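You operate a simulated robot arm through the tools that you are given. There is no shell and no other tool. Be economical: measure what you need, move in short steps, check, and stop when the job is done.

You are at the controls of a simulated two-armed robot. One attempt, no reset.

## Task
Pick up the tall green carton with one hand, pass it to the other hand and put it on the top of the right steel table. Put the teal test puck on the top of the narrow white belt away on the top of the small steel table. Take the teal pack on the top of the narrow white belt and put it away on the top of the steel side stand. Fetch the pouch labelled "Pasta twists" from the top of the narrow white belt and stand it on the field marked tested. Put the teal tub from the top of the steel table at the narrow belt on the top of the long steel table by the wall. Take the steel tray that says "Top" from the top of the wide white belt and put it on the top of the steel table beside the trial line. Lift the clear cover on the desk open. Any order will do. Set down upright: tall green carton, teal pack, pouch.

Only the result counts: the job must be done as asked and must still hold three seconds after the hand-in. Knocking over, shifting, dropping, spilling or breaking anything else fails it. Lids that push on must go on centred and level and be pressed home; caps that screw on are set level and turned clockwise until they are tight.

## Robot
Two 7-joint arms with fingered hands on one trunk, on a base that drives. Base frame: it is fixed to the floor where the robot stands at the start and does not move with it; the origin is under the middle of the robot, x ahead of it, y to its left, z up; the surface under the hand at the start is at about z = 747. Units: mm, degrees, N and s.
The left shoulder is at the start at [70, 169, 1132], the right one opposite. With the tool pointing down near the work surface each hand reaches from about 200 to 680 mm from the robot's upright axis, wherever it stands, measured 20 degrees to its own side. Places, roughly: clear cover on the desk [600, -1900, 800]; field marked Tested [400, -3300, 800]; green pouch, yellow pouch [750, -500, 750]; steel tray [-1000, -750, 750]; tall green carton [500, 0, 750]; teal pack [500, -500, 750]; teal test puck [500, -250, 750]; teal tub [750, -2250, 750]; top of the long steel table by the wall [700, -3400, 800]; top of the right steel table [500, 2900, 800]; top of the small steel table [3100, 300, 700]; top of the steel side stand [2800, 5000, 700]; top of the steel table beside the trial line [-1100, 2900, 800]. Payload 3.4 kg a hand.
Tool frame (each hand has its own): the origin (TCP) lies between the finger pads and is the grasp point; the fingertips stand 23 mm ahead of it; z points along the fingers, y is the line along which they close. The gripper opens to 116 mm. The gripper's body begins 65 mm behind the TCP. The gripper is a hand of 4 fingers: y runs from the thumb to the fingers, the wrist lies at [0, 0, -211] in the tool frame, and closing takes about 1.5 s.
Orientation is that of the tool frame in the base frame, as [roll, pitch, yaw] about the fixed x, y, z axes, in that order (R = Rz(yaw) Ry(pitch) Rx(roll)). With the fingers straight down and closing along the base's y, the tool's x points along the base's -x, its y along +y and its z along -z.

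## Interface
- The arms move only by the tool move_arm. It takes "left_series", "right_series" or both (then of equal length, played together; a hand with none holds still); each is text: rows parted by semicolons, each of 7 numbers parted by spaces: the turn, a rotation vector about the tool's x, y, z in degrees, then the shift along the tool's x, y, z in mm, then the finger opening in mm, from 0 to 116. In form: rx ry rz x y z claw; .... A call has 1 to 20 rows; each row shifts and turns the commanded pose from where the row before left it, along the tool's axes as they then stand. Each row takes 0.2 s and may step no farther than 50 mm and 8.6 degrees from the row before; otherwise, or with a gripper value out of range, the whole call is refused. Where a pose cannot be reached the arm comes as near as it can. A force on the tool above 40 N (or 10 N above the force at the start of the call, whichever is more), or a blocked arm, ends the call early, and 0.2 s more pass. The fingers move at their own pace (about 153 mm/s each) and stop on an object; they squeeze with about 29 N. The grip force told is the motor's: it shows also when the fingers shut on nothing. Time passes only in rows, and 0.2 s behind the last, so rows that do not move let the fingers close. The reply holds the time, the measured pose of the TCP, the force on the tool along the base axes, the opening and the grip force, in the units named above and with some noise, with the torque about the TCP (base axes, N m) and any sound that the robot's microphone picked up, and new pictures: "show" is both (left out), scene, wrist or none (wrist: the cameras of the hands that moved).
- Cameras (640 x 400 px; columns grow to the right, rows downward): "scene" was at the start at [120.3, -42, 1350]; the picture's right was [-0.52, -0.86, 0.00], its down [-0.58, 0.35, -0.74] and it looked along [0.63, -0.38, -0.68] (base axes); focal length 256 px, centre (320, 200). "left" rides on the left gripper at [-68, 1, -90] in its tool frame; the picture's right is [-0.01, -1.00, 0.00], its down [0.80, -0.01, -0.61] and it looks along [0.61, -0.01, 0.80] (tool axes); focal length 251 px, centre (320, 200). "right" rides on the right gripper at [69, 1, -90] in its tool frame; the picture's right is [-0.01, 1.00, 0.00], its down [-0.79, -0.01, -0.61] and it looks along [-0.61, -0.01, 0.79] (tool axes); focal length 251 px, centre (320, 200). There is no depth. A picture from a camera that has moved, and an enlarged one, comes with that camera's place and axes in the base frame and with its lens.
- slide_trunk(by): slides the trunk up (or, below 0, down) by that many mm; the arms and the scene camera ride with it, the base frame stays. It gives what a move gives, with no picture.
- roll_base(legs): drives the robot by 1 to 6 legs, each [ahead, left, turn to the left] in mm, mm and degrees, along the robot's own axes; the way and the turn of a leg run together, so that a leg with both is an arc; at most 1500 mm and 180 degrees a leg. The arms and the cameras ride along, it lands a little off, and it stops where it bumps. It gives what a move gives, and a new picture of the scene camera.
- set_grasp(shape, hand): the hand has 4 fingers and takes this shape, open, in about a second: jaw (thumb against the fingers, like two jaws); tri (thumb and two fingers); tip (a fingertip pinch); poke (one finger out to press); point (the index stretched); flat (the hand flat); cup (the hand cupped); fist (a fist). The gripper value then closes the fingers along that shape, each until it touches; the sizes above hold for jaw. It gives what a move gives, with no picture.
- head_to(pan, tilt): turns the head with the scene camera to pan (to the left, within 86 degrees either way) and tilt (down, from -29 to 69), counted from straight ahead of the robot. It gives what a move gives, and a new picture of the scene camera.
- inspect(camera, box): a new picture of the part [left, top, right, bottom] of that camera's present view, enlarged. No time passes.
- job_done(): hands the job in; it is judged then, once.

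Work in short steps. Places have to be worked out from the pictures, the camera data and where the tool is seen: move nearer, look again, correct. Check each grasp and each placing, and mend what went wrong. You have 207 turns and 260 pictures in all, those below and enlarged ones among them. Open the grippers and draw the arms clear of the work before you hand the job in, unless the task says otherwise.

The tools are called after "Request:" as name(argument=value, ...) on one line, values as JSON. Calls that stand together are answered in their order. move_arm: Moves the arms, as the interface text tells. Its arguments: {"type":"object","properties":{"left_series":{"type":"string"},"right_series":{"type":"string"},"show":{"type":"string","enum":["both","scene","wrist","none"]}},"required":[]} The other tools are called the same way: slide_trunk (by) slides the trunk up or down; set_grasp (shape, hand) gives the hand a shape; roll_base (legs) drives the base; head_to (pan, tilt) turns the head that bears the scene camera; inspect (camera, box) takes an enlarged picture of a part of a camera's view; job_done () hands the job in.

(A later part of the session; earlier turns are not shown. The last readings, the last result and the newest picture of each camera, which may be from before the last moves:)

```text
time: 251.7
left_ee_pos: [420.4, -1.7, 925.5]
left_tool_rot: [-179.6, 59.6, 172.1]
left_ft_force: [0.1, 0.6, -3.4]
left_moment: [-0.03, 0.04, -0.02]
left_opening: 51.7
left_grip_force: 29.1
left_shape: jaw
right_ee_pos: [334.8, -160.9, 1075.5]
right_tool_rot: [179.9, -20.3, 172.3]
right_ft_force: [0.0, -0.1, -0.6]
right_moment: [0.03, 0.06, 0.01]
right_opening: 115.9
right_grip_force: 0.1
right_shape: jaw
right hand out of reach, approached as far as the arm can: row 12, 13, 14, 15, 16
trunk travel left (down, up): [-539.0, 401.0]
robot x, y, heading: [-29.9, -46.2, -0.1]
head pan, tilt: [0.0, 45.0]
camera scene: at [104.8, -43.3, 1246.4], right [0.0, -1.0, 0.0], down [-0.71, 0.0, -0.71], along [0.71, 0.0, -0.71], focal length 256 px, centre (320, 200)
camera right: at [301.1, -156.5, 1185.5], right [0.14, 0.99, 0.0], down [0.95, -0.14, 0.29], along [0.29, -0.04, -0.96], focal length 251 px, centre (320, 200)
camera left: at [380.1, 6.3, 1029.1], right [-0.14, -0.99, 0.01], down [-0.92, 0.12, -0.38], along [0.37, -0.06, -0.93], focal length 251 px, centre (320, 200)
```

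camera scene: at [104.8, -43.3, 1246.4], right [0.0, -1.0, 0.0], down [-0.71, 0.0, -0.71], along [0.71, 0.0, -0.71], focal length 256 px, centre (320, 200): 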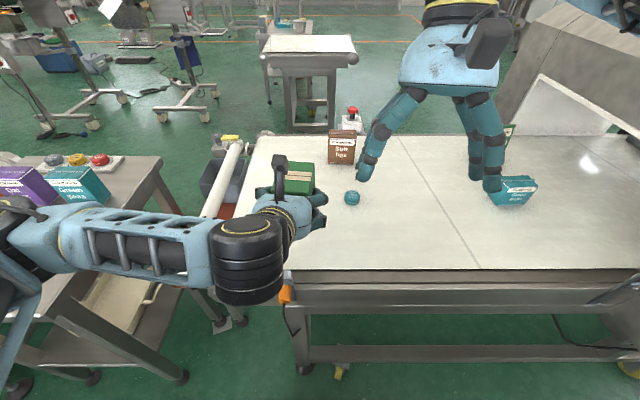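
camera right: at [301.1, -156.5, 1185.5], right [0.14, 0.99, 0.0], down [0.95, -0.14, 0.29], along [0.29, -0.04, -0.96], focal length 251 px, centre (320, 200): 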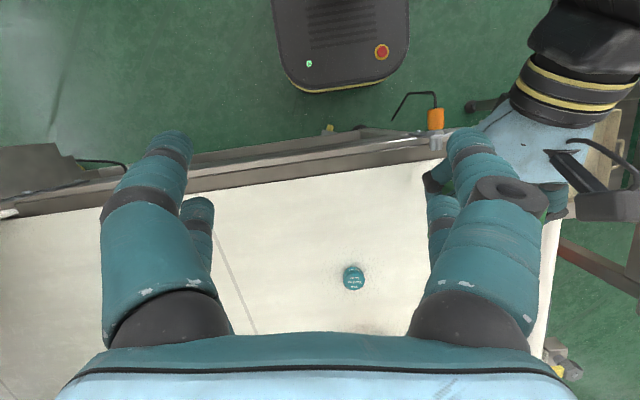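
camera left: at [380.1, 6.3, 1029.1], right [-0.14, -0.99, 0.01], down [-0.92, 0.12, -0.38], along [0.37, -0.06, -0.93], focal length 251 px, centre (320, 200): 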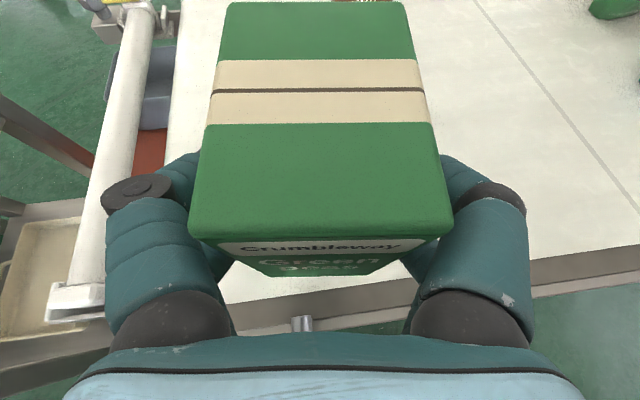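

The right arm can't reach that far left in this posture. I raise the trunk 100, then lower and shift the carton right and forward with the left hand.

Request:
slide_trunk(by=100)

Request:
move_arm(left_series="0 0 0 23.4 -20 23.8 40;0 0 0 23.4 -20 23.8 40;0 0 0 23.4 -20 23.8 40;0 0 0 23.4 -20 23.8 40;0 0 0 23.4 -20 23.8 40;0 0 0 0 0 0 40", show="none")

```text
time: 253.1
left_ee_pos: [420.9, -1.1, 1025.6]
left_tool_rot: [-179.6, 59.4, 172.1]
left_ft_force: [-0.1, -0.5, -3.6]
left_moment: [-0.01, 0.03, -0.02]
left_opening: 51.7
left_grip_force: 28.5
left_shape: jaw
right_ee_pos: [334.8, -161.0, 1176.2]
right_tool_rot: [179.9, -20.3, 172.3]
right_ft_force: [0.4, -0.4, 0.9]
right_moment: [0.0, -0.02, -0.01]
right_opening: 115.9
right_grip_force: 0.0
right_shape: jaw
trunk travel left (down, up): [-639.0, 301.0]
robot x, y, heading: [-25.1, -47.1, 0.2]
head pan, tilt: [0.0, 45.0]
```

```text
time: 254.5
left_ee_pos: [451.6, -107.5, 863.5]
left_tool_rot: [-179.6, 59.6, 172.1]
left_ft_force: [0.6, 0.1, -3.8]
left_moment: [-0.04, 0.05, -0.02]
left_opening: 52.0
left_grip_force: 29.1
left_shape: jaw
right_ee_pos: [334.8, -162.2, 1177.3]
right_tool_rot: [179.9, -20.2, 172.4]
right_ft_force: [-0.1, 0.0, -0.6]
right_moment: [-0.02, -0.01, -0.01]
right_opening: 115.8
right_grip_force: 0.0
right_shape: jaw
trunk travel left (down, up): [-639.0, 301.0]
robot x, y, heading: [-28.3, -41.3, -0.1]
head pan, tilt: [0.0, 45.0]
```

Request:
move_arm(right_series="0 0 0 -35 14 22.7 116;0 0 0 -35 14 22.7 116;0 0 0 -35 14 22.7 116;0 0 0 -35 14 22.7 116;0 0 0 -35 14 22.7 116;0 0 0 0 0 0 116", left_series="0 0 0 0 0 0 40;0 0 0 0 0 0 40;0 0 0 0 0 0 40;0 0 0 0 0 0 40;0 0 0 0 0 0 40;0 0 0 0 0 0 40", show="both")

```text
time: 255.9
left_ee_pos: [452.4, -108.6, 863.7]
left_tool_rot: [-179.7, 59.4, 172.1]
left_ft_force: [0.0, -0.1, -4.7]
left_moment: [-0.02, 0.03, 0.01]
left_opening: 51.9
left_grip_force: 28.7
left_shape: jaw
right_ee_pos: [408.9, -178.3, 1014.3]
right_tool_rot: [179.8, -20.2, 172.4]
right_ft_force: [0.2, 0.2, -0.5]
right_moment: [0.03, 0.01, -0.02]
right_opening: 115.7
right_grip_force: 0.0
right_shape: jaw
right hand out of reach, approached as far as the arm can: row 1, 2, 3, 4, 5
trunk travel left (down, up): [-639.0, 301.0]
robot x, y, heading: [-25.8, -40.7, 0.0]
head pan, tilt: [0.0, 45.0]
camera scene: at [104.5, -43.3, 1346.4], right [0.0, -1.0, 0.0], down [-0.71, 0.0, -0.71], along [0.71, 0.0, -0.71], focal length 256 px, centre (320, 200)
camera right: at [374.3, -173.4, 1123.1], right [0.14, 0.99, 0.0], down [0.95, -0.14, 0.29], along [0.29, -0.04, -0.96], focal length 251 px, centre (320, 200)
camera left: at [410.7, -100.0, 968.3], right [-0.14, -0.99, 0.01], down [-0.92, 0.12, -0.38], along [0.37, -0.06, -0.93], focal length 251 px, centre (320, 200)
```

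scene: 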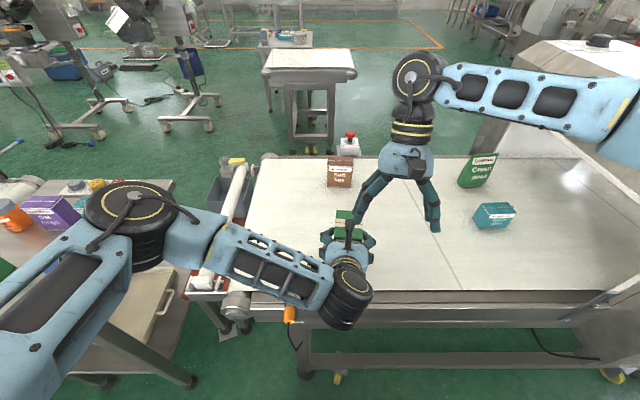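
right: 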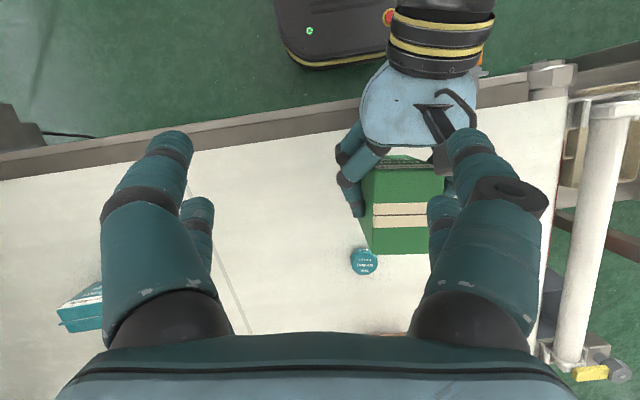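
left: 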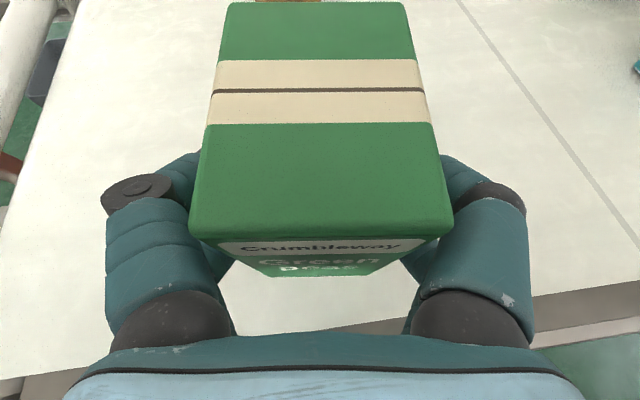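

The carton is ~70 mm left of the right hand. I bring it under the right hand with the left.

Request:
move_arm(left_series="0 0 0 4 -23 -7 40;0 0 0 4 -23 -7 40;0 0 0 4 -23 -7 40;0 0 0 0 0 0 40", right_series="0 0 0 0 0 0 116;0 0 0 0 0 0 116;0 0 0 0 0 0 116;0 0 0 0 0 0 116", show="none")

Request:
move_arm(right_series="0 0 0 -14 0 -5 116;0 0 0 -14 0 -5 116;0 0 0 0 0 0 116", left_series="0 0 0 0 0 0 40;0 0 0 0 0 0 40;0 0 0 0 0 0 40", show="wrist")

```text
time: 256.9
left_ee_pos: [418.8, -174.7, 864.9]
left_tool_rot: [-179.6, 59.6, 172.2]
left_ft_force: [0.1, -0.8, -3.5]
left_moment: [0.01, 0.02, 0.01]
left_opening: 51.7
left_grip_force: 29.2
left_shape: jaw
right_ee_pos: [409.1, -177.8, 1015.0]
right_tool_rot: [179.8, -20.1, 172.2]
right_ft_force: [-0.7, -0.1, 0.4]
right_moment: [0.02, 0.02, 0.04]
right_opening: 115.8
right_grip_force: 0.0
right_shape: jaw
trunk travel left (down, up): [-639.0, 301.0]
robot x, y, heading: [-25.1, -43.6, -0.4]
head pan, tilt: [0.0, 45.0]
```

```text
time: 257.7
left_ee_pos: [417.8, -175.5, 865.6]
left_tool_rot: [-179.7, 59.5, 172.1]
left_ft_force: [-0.5, -0.3, -3.9]
left_moment: [0.01, 0.03, -0.01]
left_opening: 51.7
left_grip_force: 29.2
left_shape: jaw
right_ee_pos: [424.7, -195.8, 1014.5]
right_tool_rot: [179.8, -20.1, 172.3]
right_ft_force: [-0.1, -0.4, -0.5]
right_moment: [0.01, 0.01, 0.01]
right_opening: 115.9
right_grip_force: 0.0
right_shape: jaw
right hand out of reach, approached as far as the arm can: row 1, 2
trunk travel left (down, up): [-639.0, 301.0]
robot x, y, heading: [-27.2, -41.1, -0.1]
head pan, tilt: [0.0, 45.0]
camera right: at [390.9, -190.9, 1122.7], right [0.14, 0.99, 0.0], down [0.95, -0.14, 0.29], along [0.29, -0.04, -0.96], focal length 251 px, centre (320, 200)
camera left: at [376.6, -167.2, 969.1], right [-0.14, -0.99, 0.01], down [-0.92, 0.12, -0.38], along [0.37, -0.06, -0.93], focal length 251 px, centre (320, 200)
```

right: 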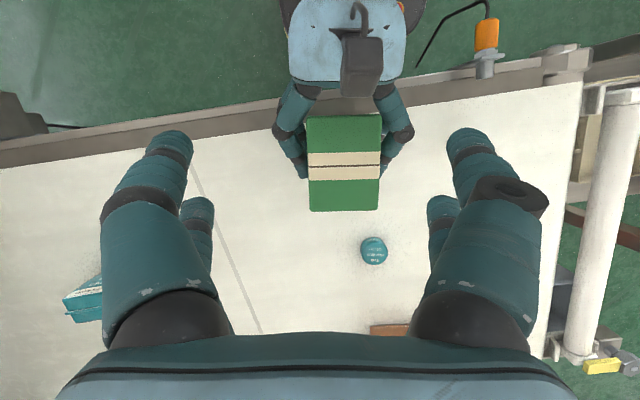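
left: 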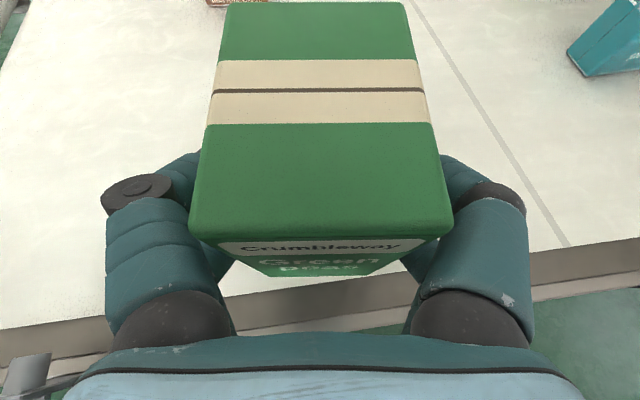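

Nearly centred. I shift the carton 20 mm right, then lower the right hand over its top.

Request:
move_arm(left_series="0 0 0 0 -10 0 40;0 0 0 0 -10 0 40;0 0 0 0 0 0 40;0 0 0 0 0 0 40;0 0 0 0 0 0 40;0 0 0 0 0 0 40;0 0 0 0 0 0 40", right_series="0 0 0 0 0 0 116;0 0 0 0 0 0 116;0 0 0 -8.5 0 22 116;0 0 0 -8.5 0 22 116;0 0 0 -8.5 0 22 116;0 0 0 -8.5 0 18 116;0 0 0 0 0 0 116", show="both")

```text
time: 259.3
left_ee_pos: [413.8, -194.0, 865.9]
left_tool_rot: [-179.6, 59.5, 172.1]
left_ft_force: [0.5, -0.4, -4.1]
left_moment: [-0.01, 0.07, 0.02]
left_opening: 52.0
left_grip_force: 29.2
left_shape: jaw
right_ee_pos: [417.5, -205.9, 925.9]
right_tool_rot: [179.7, -20.0, 172.4]
right_ft_force: [0.2, -1.6, 0.3]
right_moment: [0.0, 0.0, -0.02]
right_opening: 115.8
right_grip_force: 0.1
right_shape: jaw
right hand out of reach, approached as far as the arm can: row 3, 5, 6
trunk travel left (down, up): [-639.0, 301.0]
robot x, y, heading: [-25.9, -45.7, -0.5]
head pan, tilt: [0.0, 45.0]
camera scene: at [104.6, -43.5, 1346.4], right [0.0, -1.0, 0.0], down [-0.71, 0.0, -0.71], along [0.71, 0.0, -0.71], focal length 256 px, centre (320, 200)
camera right: at [382.0, -202.5, 1034.9], right [0.14, 0.99, 0.0], down [0.95, -0.14, 0.3], along [0.29, -0.04, -0.96], focal length 251 px, centre (320, 200)
camera left: at [372.2, -185.2, 969.8], right [-0.14, -0.99, 0.01], down [-0.92, 0.12, -0.38], along [0.37, -0.06, -0.93], focal length 251 px, centre (320, 200)
```

scene: 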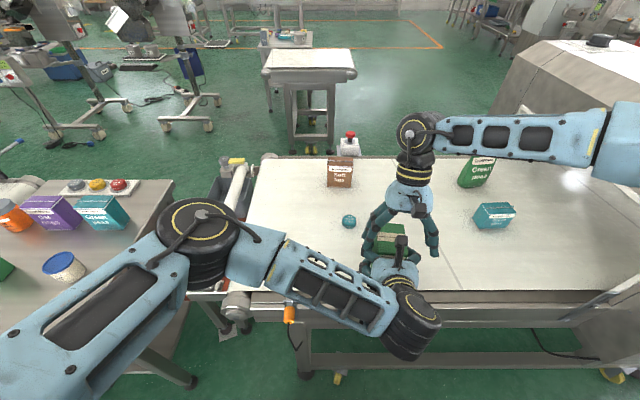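
right: 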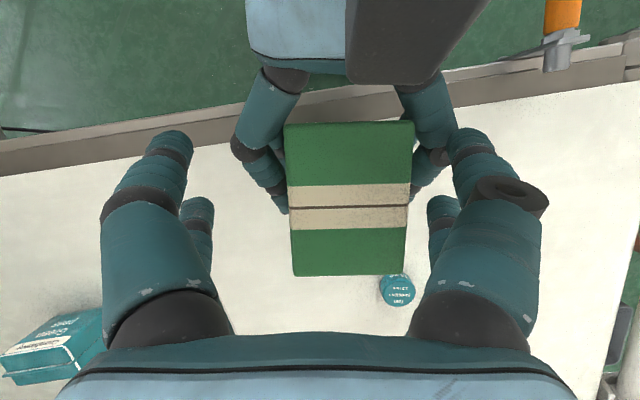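
left: 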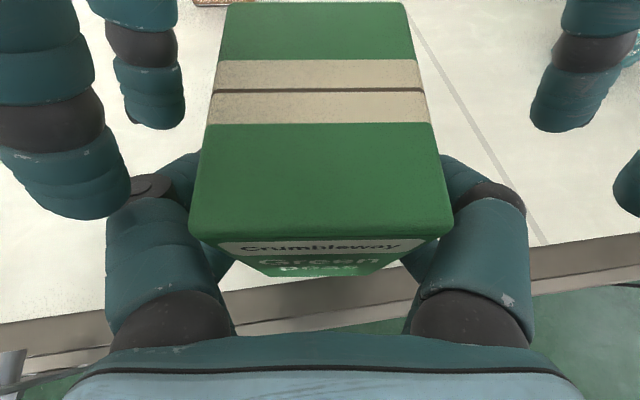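

Good straddle; the carton must go ~11 mm right and 12 mm back. I adjust with the left and lower the right 6 mm, then look.

Request:
move_arm(left_series="0 0 0 3 -5.5 -5.2 40;0 0 0 3 -5.5 -5.2 40;0 0 0 0 0 0 40;0 0 0 0 0 0 40", right_series="0 0 0 0 0 0 116;0 0 0 0 0 0 116;0 0 0 -2 0 5.6 116;0 0 0 0 0 0 116", show="wrist")

```text
time: 260.3
left_ee_pos: [400.9, -202.9, 865.1]
left_tool_rot: [-179.7, 59.5, 172.2]
left_ft_force: [0.1, -0.3, -4.9]
left_moment: [0.01, 0.03, -0.04]
left_opening: 51.4
left_grip_force: 28.5
left_shape: jaw
right_ee_pos: [415.4, -208.1, 922.2]
right_tool_rot: [179.9, -20.3, 172.3]
right_ft_force: [-0.5, -0.3, -0.2]
right_moment: [0.0, -0.01, 0.0]
right_opening: 115.9
right_grip_force: 0.0
right_shape: jaw
trunk travel left (down, up): [-639.0, 301.0]
robot x, y, heading: [-25.0, -42.4, -0.1]
head pan, tilt: [0.0, 45.0]
camera right: at [381.0, -203.8, 1030.6], right [0.14, 0.99, 0.0], down [0.95, -0.14, 0.29], along [0.29, -0.04, -0.96], focal length 251 px, centre (320, 200)
camera left: at [359.1, -194.1, 969.9], right [-0.14, -0.99, 0.01], down [-0.92, 0.12, -0.38], along [0.37, -0.06, -0.93], focal length 251 px, centre (320, 200)
```

right: 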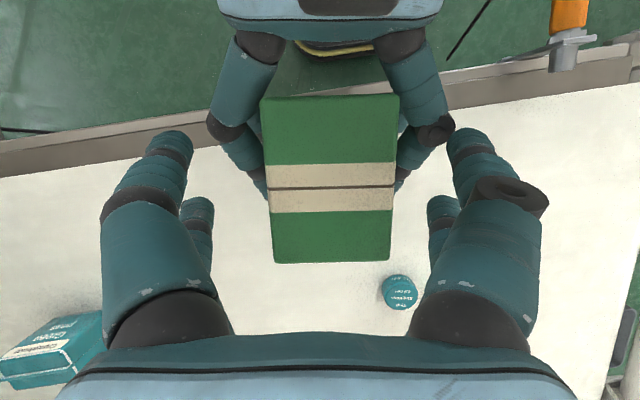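
left: 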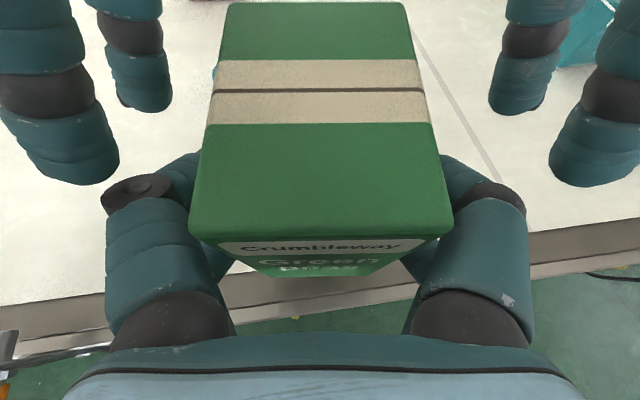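

Symmetric now. I move the carton another 10 mm back for finger clearance, then close the right hand.

Request:
move_arm(left_series="0 0 0 5 0 -8.7 40;0 0 0 0 0 0 40;0 0 0 0 0 0 40;0 0 0 0 0 0 40;0 0 0 0 0 0 40;0 0 0 0 0 0 40;0 0 0 0 0 0 40;0 0 0 0 0 0 40;0 0 0 0 0 0 40", right_series="0 0 0 0 0 0 116;0 0 0 0 0 0 116;0 0 0 0 0 0 90;0 0 0 0 0 0 60;0 0 0 0 0 0 40;0 0 0 0 0 0 40;0 0 0 0 0 0 40;0 0 0 0 0 0 40;0 0 0 0 0 0 40", show="wrist")

```text
time: 262.3
left_ee_pos: [390.6, -199.6, 865.9]
left_tool_rot: [-179.7, 59.5, 172.1]
left_ft_force: [0.5, -2.6, -2.6]
left_moment: [0.1, 0.01, -0.05]
left_opening: 51.9
left_grip_force: 28.9
left_shape: jaw
right_ee_pos: [414.9, -208.7, 921.6]
right_tool_rot: [179.8, -20.2, 172.4]
right_ft_force: [0.4, 1.7, -0.1]
right_moment: [0.02, 0.01, 0.0]
right_opening: 49.7
right_grip_force: 28.9
right_shape: jaw
trunk travel left (down, up): [-639.0, 301.0]
robot x, y, heading: [-26.2, -46.3, -0.3]
head pan, tilt: [0.0, 45.0]
camera right: at [381.0, -203.7, 1030.5], right [0.14, 0.99, 0.0], down [0.95, -0.14, 0.29], along [0.29, -0.04, -0.96], focal length 251 px, centre (320, 200)
camera left: at [349.3, -192.0, 970.1], right [-0.14, -0.99, 0.01], down [-0.92, 0.12, -0.38], along [0.37, -0.06, -0.93], focal length 251 px, centre (320, 200)
```

right: 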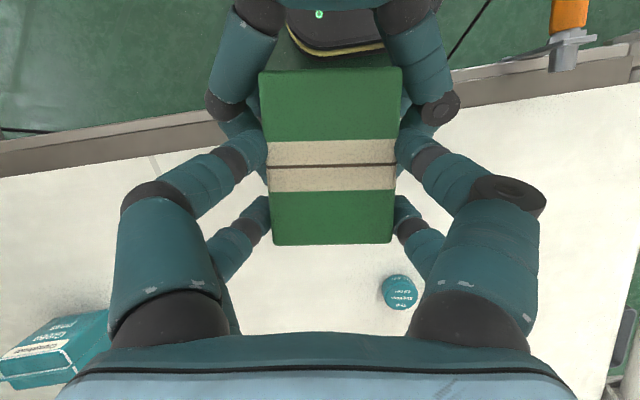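
left: 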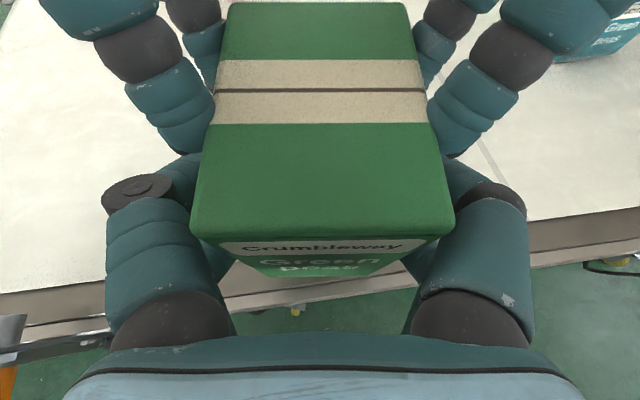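

Both hands hold it. Left opens and withdraws straight back.

Request:
move_arm(left_series="0 0 0 0 0 0 70;0 0 0 0 0 0 100;0 0 0 0 0 0 116;0 0 0 0 0 0 116;0 0 0 5 0 -8.7 116;0 0 0 12 0 -20 116;0 0 0 12 0 -20 116;0 0 0 10 10 -20 116;0 0 0 0 20 -20 116;0 0 0 0 20 -20 116", right_series="0 0 0 0 0 0 40;0 0 0 0 0 0 40;0 0 0 0 0 0 40;0 0 0 0 0 0 40;0 0 0 0 0 0 40;0 0 0 0 0 0 40;0 0 0 0 0 0 40;0 0 0 0 0 0 40;0 0 0 0 0 0 40;0 0 0 0 0 0 40", show="both")

```text
time: 264.7
left_ee_pos: [321.8, -129.4, 888.6]
left_tool_rot: [-179.6, 62.4, 178.4]
left_ft_force: [-0.3, 0.2, -0.5]
left_moment: [0.0, 0.0, 0.03]
left_opening: 115.9
left_grip_force: 0.0
left_shape: jaw
right_ee_pos: [415.6, -207.8, 921.4]
right_tool_rot: [179.9, -20.2, 172.4]
right_ft_force: [-0.6, 0.3, 0.5]
right_moment: [-0.06, -0.07, 0.03]
right_opening: 49.9
right_grip_force: 28.8
right_shape: jaw
trunk travel left (down, up): [-639.0, 301.0]
robot x, y, heading: [-24.5, -43.4, 0.1]
head pan, tilt: [0.0, 45.0]
stopped in row 10 (left hand): the arm was blocked; the commanded pose is now the measured one
camera scene: at [104.7, -43.6, 1346.4], right [0.0, -1.0, 0.0], down [-0.71, 0.0, -0.71], along [0.71, 0.0, -0.71], focal length 256 px, centre (320, 200)
camera right: at [381.2, -203.8, 1030.4], right [0.14, 0.99, 0.0], down [0.95, -0.14, 0.29], along [0.29, -0.04, -0.96], focal length 251 px, centre (320, 200)
camera left: at [274.8, -127.0, 990.0], right [-0.03, -1.0, 0.01], down [-0.91, 0.02, -0.42], along [0.42, -0.02, -0.91], focal length 251 px, centre (320, 200)
```

scene: 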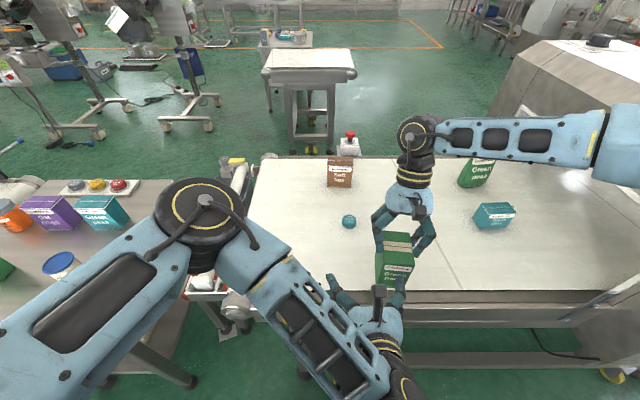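
right: 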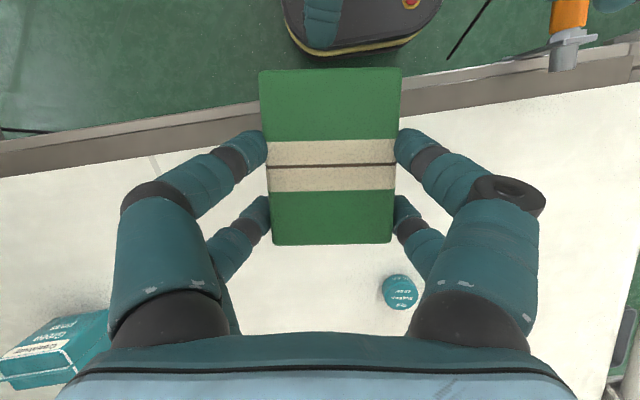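
left: 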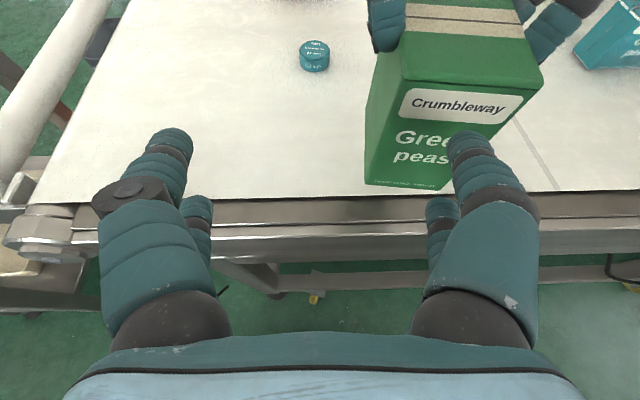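

Handover done: the right hand alone holds the carton. I lift it and bring the left arm back to a normal downward pose.

Request:
move_arm(left_series="0 0 0 -29 15 -10 116;0 0 0 -29 15 -10 116;0 0 0 -29 15 -10 116;0 8.5 0 -20 15 0 116;0 8.5 0 -20 15 0 116;0 8.5 0 0 10 0 116;0 8.5 0 0 0 0 116;0 8.5 0 0 0 0 116;0 8.5 0 0 0 0 116;0 8.5 0 0 0 0 116", right_series="0 0 0 9 0 -25 40;0 0 0 9 0 -25 40;0 0 0 9 0 -25 40;0 0 0 9 0 -25 40;0 0 0 0 0 0 40;0 0 0 0 0 0 40;0 0 0 0 0 0 40;0 0 0 0 0 0 40;0 0 0 0 0 0 40;0 0 0 0 0 0 40", show="scene")

```text
time: 266.9
left_ee_pos: [359.9, -47.3, 1011.9]
left_tool_rot: [-179.8, 2.8, 177.9]
left_ft_force: [-0.1, -0.5, -0.1]
left_moment: [-0.01, -0.03, 0.0]
left_opening: 115.8
left_grip_force: 0.1
left_shape: jaw
right_ee_pos: [416.2, -210.7, 1027.1]
right_tool_rot: [179.7, -20.2, 172.4]
right_ft_force: [-0.8, -0.1, -4.6]
right_moment: [-0.02, -0.05, 0.04]
right_opening: 50.0
right_grip_force: 28.9
right_shape: jaw
trunk travel left (down, up): [-639.0, 301.0]
robot x, y, heading: [-26.0, -46.1, -0.2]
head pan, tilt: [0.0, 45.0]
camera scene: at [105.4, -43.8, 1346.3], right [0.0, -1.0, 0.0], down [-0.71, 0.0, -0.71], along [0.71, 0.0, -0.71], focal length 256 px, centre (320, 200)
```

scene: 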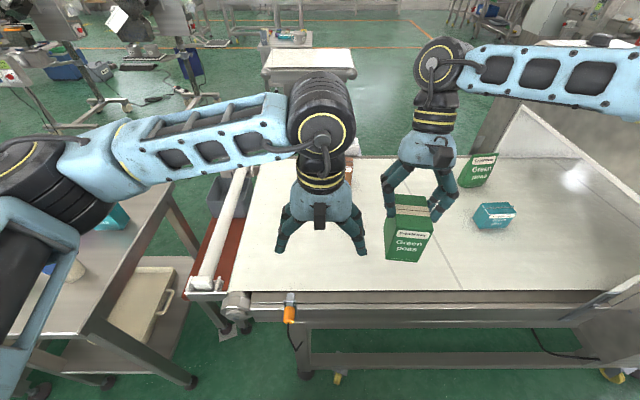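

Carton secure in the right hand. I back into the corridor and turn right to face the wide belt, to look at the trays.

Request:
roll_base(legs=[[-270, -100, 0], [0, 0, -90], [0, 0, -90], [0, 400, 0]])

Request:
head_to(pan=15, tilt=38)

```text
time: 278.7
left_ee_pos: [-691.7, -522.3, 1012.2]
left_tool_rot: [-179.8, 2.8, -5.2]
left_ft_force: [0.1, 0.3, 0.6]
left_moment: [0.01, 0.02, -0.01]
left_opening: 116.1
left_grip_force: 0.1
left_shape: jaw
right_ee_pos: [-739.6, -356.4, 1028.1]
right_tool_rot: [179.8, -20.2, -10.7]
right_ft_force: [-0.4, 0.3, -3.8]
right_moment: [0.02, 0.06, -0.01]
right_opening: 50.1
right_grip_force: 28.6
right_shape: jaw
trunk travel left (down, up): [-639.0, 301.0]
robot x, y, heading: [-306.1, -547.5, 177.0]
head pan, tilt: [0.0, 45.0]
camera scene: at [-440.2, -537.0, 1346.4], right [0.06, 1.0, 0.0], down [0.71, -0.04, -0.71], along [-0.71, 0.04, -0.71], focal length 256 px, centre (320, 200)
```

scene: 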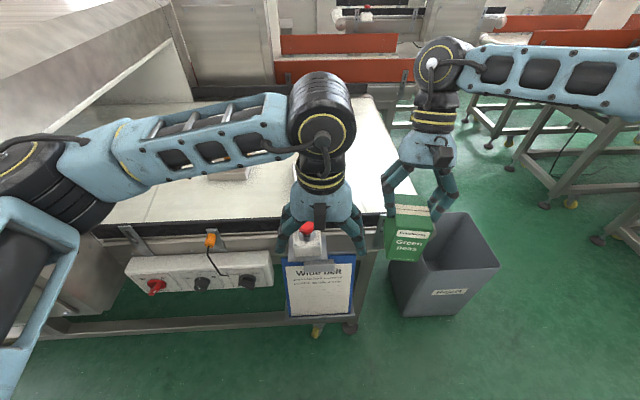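

```text
time: 279.5
left_ee_pos: [-690.8, -522.0, 1013.0]
left_tool_rot: [-179.8, 2.8, -5.2]
left_ft_force: [1.1, -0.4, -0.2]
left_moment: [0.0, 0.01, 0.0]
left_opening: 115.8
left_grip_force: 0.1
left_shape: jaw
right_ee_pos: [-740.1, -357.0, 1028.7]
right_tool_rot: [179.8, -20.2, -10.8]
right_ft_force: [0.6, 0.5, -4.2]
right_moment: [0.02, 0.08, 0.0]
right_opening: 49.8
right_grip_force: 28.6
right_shape: jaw
trunk travel left (down, up): [-639.0, 301.0]
robot x, y, heading: [-307.5, -548.3, 176.7]
head pan, tilt: [15.0, 38.0]
camera scene: at [-443.5, -559.7, 1356.7], right [-0.2, 0.98, 0.0], down [0.6, 0.12, -0.79], along [-0.77, -0.16, -0.62], focal length 256 px, centre (320, 200)
```

scene: 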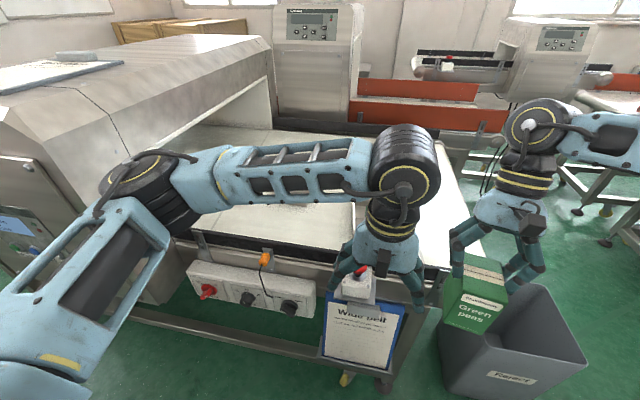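

The left arm blocks the view; I raise and pull it back.

Request:
move_arm(left_series="0 0 0 30 10 -30 116;0 0 0 30 10 -30 116;0 0 0 20 20 -40 116;0 0 0 0 30 -40 116;0 0 0 0 30 -30 116;0 0 0 0 0 0 116", show="scene")

```text
time: 280.9
left_ee_pos: [-610.6, -629.9, 1177.3]
left_tool_rot: [-179.8, 2.8, -5.2]
left_ft_force: [0.8, 0.2, 0.4]
left_moment: [0.0, 0.02, 0.02]
left_opening: 116.0
left_grip_force: 0.1
left_shape: jaw
right_ee_pos: [-740.6, -355.4, 1027.0]
right_tool_rot: [179.8, -20.2, -10.8]
right_ft_force: [-0.1, 0.1, -4.2]
right_moment: [0.04, 0.06, -0.01]
right_opening: 49.7
right_grip_force: 29.1
right_shape: jaw
trunk travel left (down, up): [-639.0, 301.0]
robot x, y, heading: [-309.6, -547.5, 176.7]
head pan, tilt: [15.0, 38.0]
camera scene: at [-444.2, -558.8, 1356.6], right [-0.2, 0.98, 0.0], down [0.6, 0.12, -0.79], along [-0.77, -0.16, -0.62], focal length 256 px, centre (320, 200)
```

scene: 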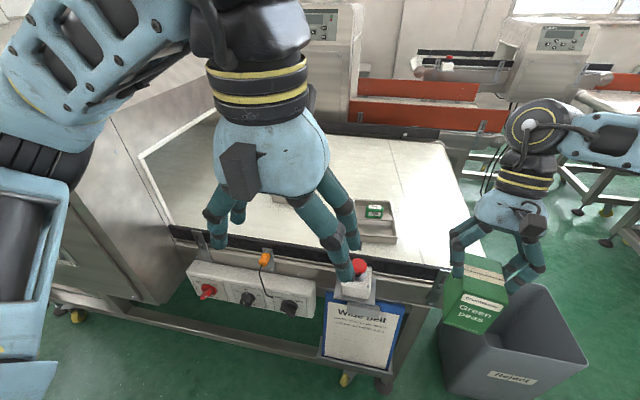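

Request:
inspect(camera="scene", box=[330, 180, 430, 260])

Request:
inspect(camera="left", box=[0, 0, 640, 400])

```text
5.00 times, centred on (380, 220) of scene
camera zoom: at [-444.2, -558.8, 1356.6], right [-0.2, 0.98, 0.0], down [0.6, 0.12, -0.79], along [-0.77, -0.16, -0.62], focal length 1279 px, centre (20, 100)
```

zoom: 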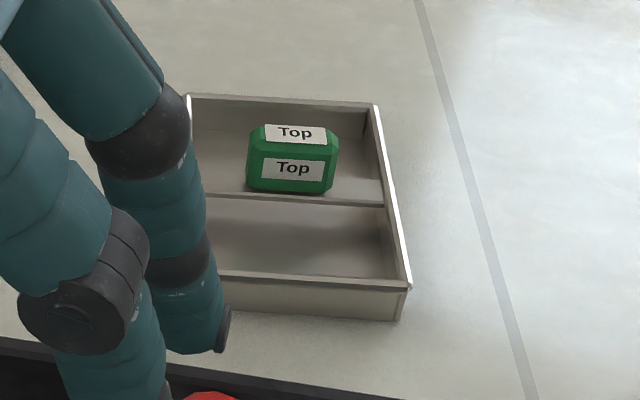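

```text
1.00 times, centred on (320, 200) of left (not enlarged: the box is as wide or as high as the picture)
camera zoom: at [-673.8, -624.5, 1269.9], right [0.08, 1.0, 0.0], down [0.82, -0.07, 0.57], along [0.57, -0.04, -0.82], focal length 251 px, centre (320, 200)
```

zoom: 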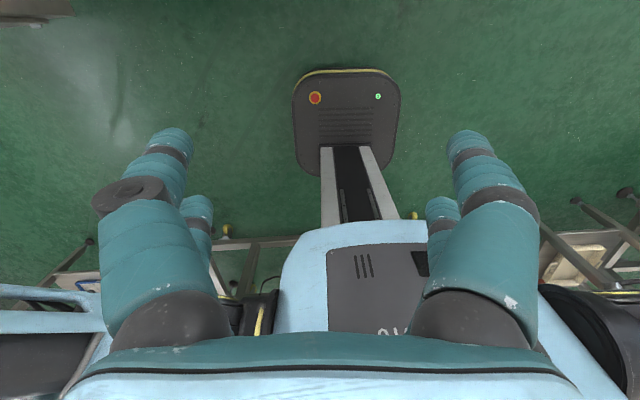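

The tray with the "Top" block is loose-loaded and 133 mm wide, so I'll carry it with both hands later. First I deliver the carton: turn north and drive up the corridor.

Request:
roll_base(legs=[[0, 0, -87], [1450, 0, 0]])

Request:
head_to(pan=0, tilt=22)

```text
time: 291.7
left_ee_pos: [-459.0, 1214.0, 1176.8]
left_tool_rot: [-179.8, 2.9, -90.6]
left_ft_force: [0.4, -0.1, -0.2]
left_moment: [-0.01, 0.03, 0.01]
left_opening: 116.0
left_grip_force: 0.1
left_shape: jaw
right_ee_pos: [-195.2, 1365.3, 1028.8]
right_tool_rot: [179.8, -20.3, -96.2]
right_ft_force: [1.4, 0.4, -4.3]
right_moment: [0.05, -0.04, 0.03]
right_opening: 50.0
right_grip_force: 28.8
right_shape: jaw
trunk travel left (down, up): [-639.0, 301.0]
robot x, y, heading: [-347.4, 915.5, 91.2]
head pan, tilt: [15.0, 38.0]
camera scene: at [-376.4, 1052.6, 1356.7], right [0.96, 0.28, 0.0], down [0.17, -0.59, -0.79], along [-0.22, 0.76, -0.62], focal length 256 px, centre (320, 200)
```

scene: 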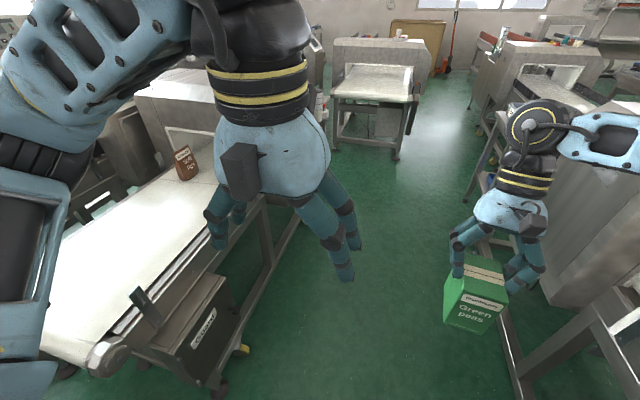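

```text
time: 292.5
left_ee_pos: [-457.9, 1213.4, 1176.7]
left_tool_rot: [-179.9, 2.8, -90.6]
left_ft_force: [-0.5, 0.4, 0.0]
left_moment: [-0.04, 0.02, 0.0]
left_opening: 115.9
left_grip_force: 0.1
left_shape: jaw
right_ee_pos: [-196.2, 1363.9, 1027.7]
right_tool_rot: [179.7, -20.2, -96.3]
right_ft_force: [0.1, 0.0, -5.0]
right_moment: [0.06, -0.06, 0.0]
right_opening: 49.7
right_grip_force: 29.0
right_shape: jaw
trunk travel left (down, up): [-639.0, 301.0]
robot x, y, heading: [-348.9, 918.9, 91.3]
head pan, tilt: [0.0, 22.0]
camera scene: at [-354.4, 1062.8, 1381.8], right [1.0, 0.02, 0.0], down [0.01, -0.38, -0.93], along [-0.02, 0.93, -0.38], focal length 256 px, centre (320, 200)
```

scene: 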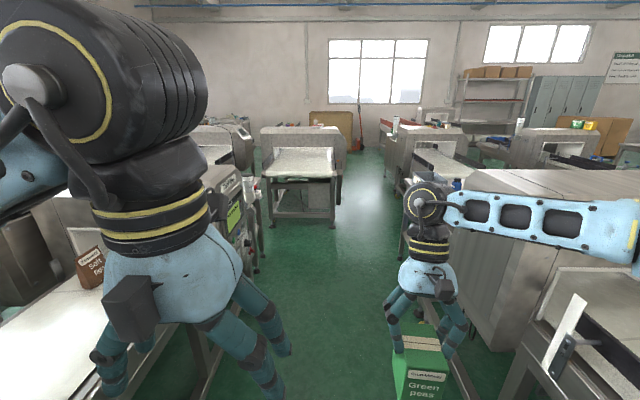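

Clear ahead for ~1.5 m. I drive 1000 mm on and look left and right for the tables.

Request:
roll_base(legs=[[1050, -60, -1.3]])

Request:
head_to(pan=-50, tilt=25)

Request:
head_to(pan=40, tilt=25)

```text
time: 297.9
left_ee_pos: [-404.8, 2244.2, 1176.2]
left_tool_rot: [-179.8, 3.0, -92.0]
left_ft_force: [0.8, 0.2, 0.3]
left_moment: [-0.02, 0.0, -0.04]
left_opening: 115.9
left_grip_force: 0.0
left_shape: jaw
right_ee_pos: [-138.9, 2390.5, 1028.6]
right_tool_rot: [179.9, -20.2, -97.5]
right_ft_force: [-0.2, 0.5, -3.8]
right_moment: [0.06, -0.03, -0.02]
right_opening: 49.9
right_grip_force: 28.8
right_shape: jaw
trunk travel left (down, up): [-639.0, 301.0]
robot x, y, heading: [-300.7, 1949.0, 90.1]
head pan, tilt: [0.0, 22.0]
camera scene: at [-304.0, 2091.4, 1381.9], right [1.0, 0.0, 0.0], down [0.0, -0.38, -0.93], along [0.0, 0.93, -0.38], focal length 256 px, centre (320, 200)
```

scene: 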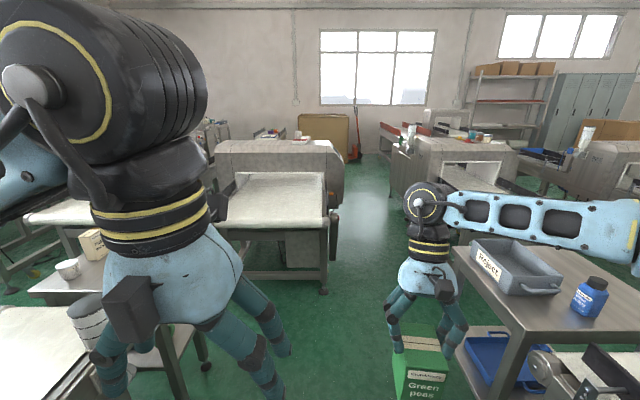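

```text
time: 299.0
left_ee_pos: [-405.2, 2244.5, 1176.2]
left_tool_rot: [-179.8, 2.8, -91.9]
left_ft_force: [0.0, -0.3, -0.6]
left_moment: [0.01, -0.02, 0.02]
left_opening: 115.9
left_grip_force: 0.1
left_shape: jaw
right_ee_pos: [-139.0, 2390.3, 1027.7]
right_tool_rot: [179.8, -20.1, -97.5]
right_ft_force: [-0.7, -0.6, -4.0]
right_moment: [0.03, -0.02, 0.02]
right_opening: 49.7
right_grip_force: 28.9
right_shape: jaw
trunk travel left (down, up): [-639.0, 301.0]
robot x, y, heading: [-304.4, 1946.3, 89.9]
head pan, tilt: [-50.0, 25.0]
camera scene: at [-233.4, 2058.2, 1377.0], right [0.64, -0.77, 0.0], down [-0.32, -0.27, -0.91], along [0.69, 0.58, -0.42], focal length 256 px, centre (320, 200)
```

scene: 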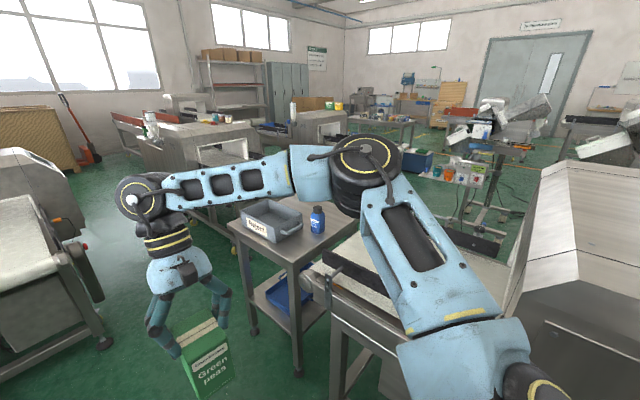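

```text
time: 300.7
left_ee_pos: [-405.0, 2243.8, 1176.3]
left_tool_rot: [-179.7, 2.8, -91.9]
left_ft_force: [1.1, 1.2, 0.5]
left_moment: [-0.01, -0.02, 0.0]
left_opening: 116.1
left_grip_force: 0.1
left_shape: jaw
right_ee_pos: [-138.5, 2390.3, 1028.6]
right_tool_rot: [179.8, -20.2, -97.5]
right_ft_force: [0.1, 1.1, -4.1]
right_moment: [0.05, 0.0, -0.04]
right_opening: 50.1
right_grip_force: 28.9
right_shape: jaw
trunk travel left (down, up): [-639.0, 301.0]
robot x, y, heading: [-301.0, 1945.8, 90.0]
head pan, tilt: [40.0, 25.0]
camera scene: at [-363.1, 2069.4, 1377.0], right [0.77, 0.64, 0.0], down [0.27, -0.32, -0.91], along [-0.58, 0.69, -0.42], focal length 256 px, centre (320, 200)
```

scene: 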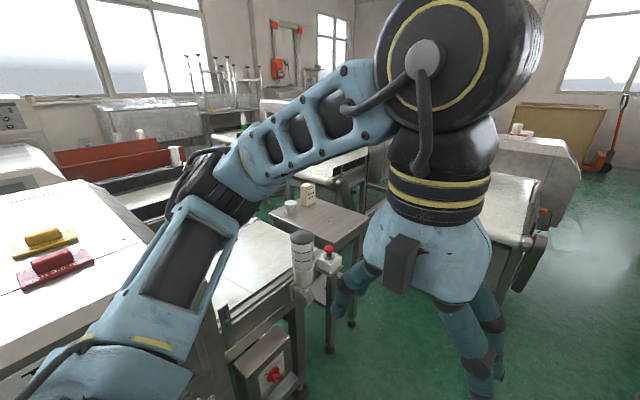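

The right steel table is at x≥240, y 2590–3020, with a bin (y≥2748) and a bottle near [458,2661]; free spot at about [320,2665]. I drive ahead 875 and turn right to face it.

Request:
roll_base(legs=[[875, 0, 0], [0, 0, -90], [90, 0, 0]])

Request:
head_to(pan=-15, tilt=42)

```text
time: 309.9
left_ee_pos: [85.2, 2949.8, 1177.9]
left_tool_rot: [-179.8, 2.9, 178.8]
left_ft_force: [-0.2, -1.8, 0.0]
left_moment: [0.0, 0.09, -0.01]
left_opening: 115.8
left_grip_force: 0.0
left_shape: jaw
right_ee_pos: [232.9, 2685.0, 1029.0]
right_tool_rot: [179.8, -20.3, 173.2]
right_ft_force: [0.6, 0.2, -4.1]
right_moment: [-0.02, -0.04, 0.01]
right_opening: 49.8
right_grip_force: 29.1
right_shape: jaw
trunk travel left (down, up): [-639.0, 301.0]
robot x, y, heading: [-210.4, 2842.7, 0.9]
head pan, tilt: [40.0, 25.0]
camera scene: at [-91.6, 2906.7, 1377.1], right [0.65, -0.76, 0.0], down [-0.32, -0.28, -0.91], along [0.69, 0.59, -0.42], focal length 256 px, centre (320, 200)
```

scene: 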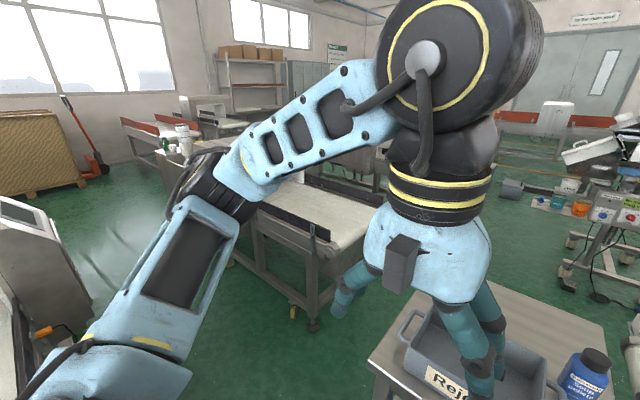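

```text
time: 311.1
left_ee_pos: [85.9, 2951.6, 1177.1]
left_tool_rot: [-179.8, 2.8, 178.7]
left_ft_force: [0.6, 0.1, 0.2]
left_moment: [0.01, -0.04, 0.02]
left_opening: 115.9
left_grip_force: 0.1
left_shape: jaw
right_ee_pos: [235.4, 2685.1, 1028.0]
right_tool_rot: [179.8, -20.2, 173.2]
right_ft_force: [0.7, -0.7, -5.1]
right_moment: [-0.04, -0.06, 0.02]
right_opening: 49.5
right_grip_force: 28.7
right_shape: jaw
trunk travel left (down, up): [-639.0, 301.0]
robot x, y, heading: [-211.1, 2846.5, 0.9]
head pan, tilt: [-15.0, 42.0]
camera scene: at [-79.3, 2826.0, 1350.7], right [-0.25, -0.97, 0.0], down [-0.65, 0.16, -0.74], along [0.72, -0.18, -0.67], focal length 256 px, centre (320, 200)
```

scene: 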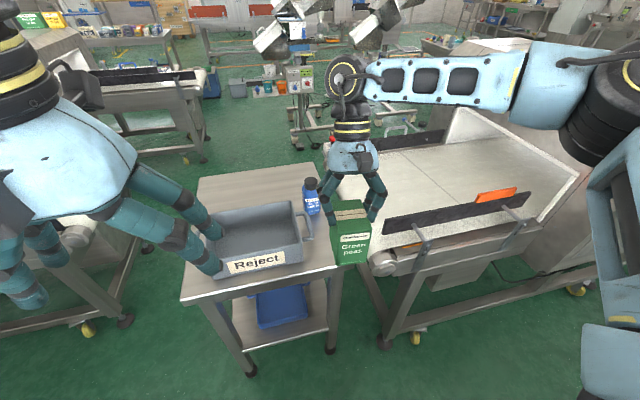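

The free strip between bin and table edge is narrow. I move ahead 80 and left 40 so the right wrist camera can see the spot.

Request:
roll_base(legs=[[80, 40, -0.9]])

Request:
inspect(camera="right", box=[0, 0, 640, 400])

```text
time: 312.2
left_ee_pos: [166.3, 2986.3, 1176.3]
left_tool_rot: [-179.8, 3.0, 177.7]
left_ft_force: [0.1, -0.4, 0.4]
left_moment: [-0.01, 0.0, 0.01]
left_opening: 115.8
left_grip_force: 0.0
left_shape: jaw
right_ee_pos: [309.8, 2718.9, 1028.8]
right_tool_rot: [179.8, -20.2, 172.2]
right_ft_force: [-0.1, 0.0, -3.9]
right_moment: [-0.05, -0.05, 0.06]
right_opening: 49.7
right_grip_force: 29.1
right_shape: jaw
trunk travel left (down, up): [-639.0, 301.0]
robot x, y, heading: [-132.4, 2883.3, -0.4]
head pan, tilt: [-15.0, 42.0]
camera scene: at [-1.5, 2864.9, 1350.8], right [-0.26, -0.96, 0.0], down [-0.65, 0.18, -0.74], along [0.72, -0.2, -0.67], focal length 256 px, centre (320, 200)
```

scene: 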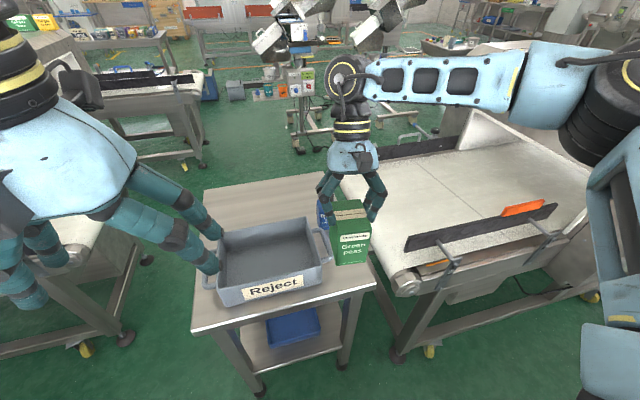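

```text
1.00 times, centred on (320, 200) of right (not enlarged: the box is as wide or as high as the picture)
camera zoom: at [276.0, 2723.5, 1137.3], right [0.15, 0.99, 0.0], down [0.95, -0.14, 0.3], along [0.29, -0.04, -0.96], focal length 251 px, centre (320, 200)
```

zoom: 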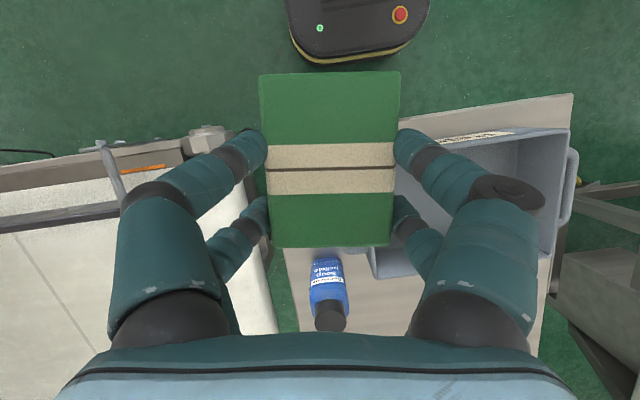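

Free strip: y 2648–2755, table front edge x≈295. Target carton centre [345,2688]. I shift the base 48 ahead and 38 right, then lower.

Request:
roll_base(legs=[[48, -38, 0.4]])

Request:
move_arm(right_series="0 0 0 -8.5 0 23.5 40;0 0 0 -8.5 0 23.5 40;0 0 0 -8.5 0 23.5 40;0 0 0 0 0 0 40", show="both")

```text
time: 313.2
left_ee_pos: [213.7, 2951.8, 1176.9]
left_tool_rot: [-179.8, 3.1, 178.2]
left_ft_force: [0.1, 0.0, 0.4]
left_moment: [-0.04, 0.0, 0.0]
left_opening: 116.1
left_grip_force: 0.1
left_shape: jaw
right_ee_pos: [360.7, 2686.0, 1029.2]
right_tool_rot: [179.8, -20.1, 172.7]
right_ft_force: [0.7, -0.1, -3.4]
right_moment: [-0.05, -0.06, -0.01]
right_opening: 49.9
right_grip_force: 29.4
right_shape: jaw
trunk travel left (down, up): [-639.0, 301.0]
robot x, y, heading: [-82.8, 2853.6, 0.1]
head pan, tilt: [-15.0, 42.0]
camera scene: at [46.0, 2829.1, 1351.1], right [-0.26, -0.97, 0.0], down [-0.65, 0.17, -0.74], along [0.72, -0.19, -0.67], focal length 256 px, centre (320, 200)
```

scene: 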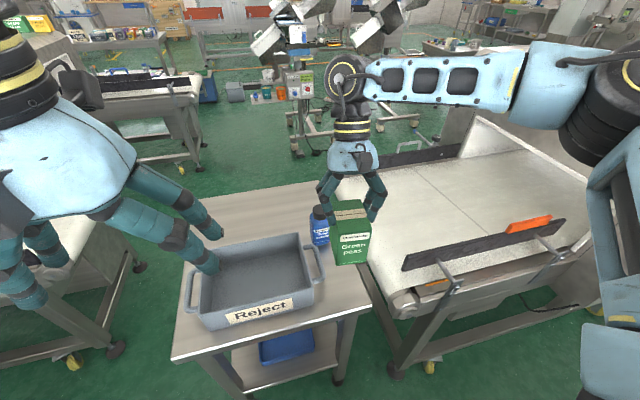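

```text
time: 314.2
left_ee_pos: [213.8, 2950.9, 1175.7]
left_tool_rot: [-179.8, 2.9, 178.3]
left_ft_force: [0.3, -0.1, 0.2]
left_moment: [0.01, 0.0, -0.02]
left_opening: 116.0
left_grip_force: 0.0
left_shape: jaw
right_ee_pos: [357.9, 2682.1, 954.5]
right_tool_rot: [179.8, -20.1, 172.6]
right_ft_force: [-0.3, 0.4, -4.0]
right_moment: [-0.04, -0.05, 0.05]
right_opening: 49.8
right_grip_force: 28.7
right_shape: jaw
trunk travel left (down, up): [-639.0, 301.0]
robot x, y, heading: [-85.1, 2848.1, -0.0]
head pan, tilt: [-15.0, 42.0]
camera scene: at [47.6, 2828.4, 1350.9], right [-0.26, -0.97, 0.0], down [-0.65, 0.17, -0.74], along [0.72, -0.19, -0.67], focal length 256 px, centre (320, 200)
camera right: at [323.8, 2687.4, 1062.6], right [0.14, 0.99, 0.0], down [0.95, -0.13, 0.3], along [0.29, -0.04, -0.96], focal length 251 px, centre (320, 200)
```

scene: 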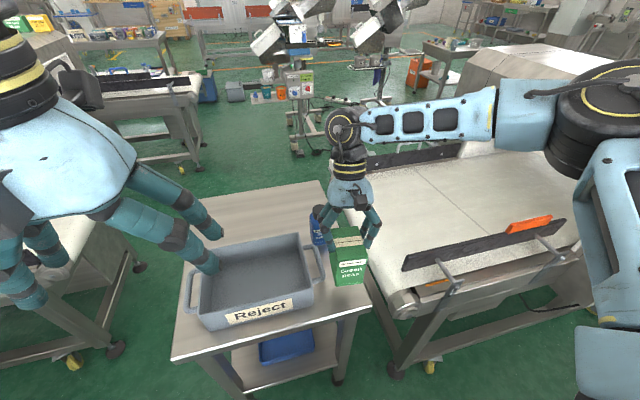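
right: 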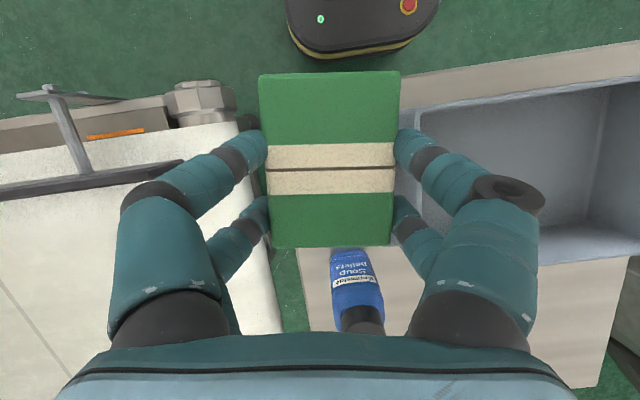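

Position looks right. Lowering further, then small steps to contact.

Request:
move_arm(right_series="0 0 0 -5.5 0 15 40;0 0 0 -3.4 0 9.4 40;0 0 0 -1 0 2.8 40;0 0 0 -1 0 2.8 40;0 0 0 -1 0 2.8 40;0 0 0 -1 0 2.8 40;0 0 0 0 0 0 40", show="none")

```text
time: 315.8
left_ee_pos: [215.3, 2951.6, 1177.5]
left_tool_rot: [-179.9, 3.0, 178.2]
left_ft_force: [-0.1, -0.3, 0.8]
left_moment: [-0.02, 0.0, 0.02]
left_opening: 115.9
left_grip_force: 0.1
left_shape: jaw
right_ee_pos: [361.0, 2684.0, 914.6]
right_tool_rot: [179.8, -20.2, 172.6]
right_ft_force: [-0.4, -0.8, -4.3]
right_moment: [-0.03, -0.03, 0.02]
right_opening: 49.5
right_grip_force: 29.5
right_shape: jaw
trunk travel left (down, up): [-639.0, 301.0]
robot x, y, heading: [-79.1, 2850.8, 0.1]
head pan, tilt: [-15.0, 42.0]
```

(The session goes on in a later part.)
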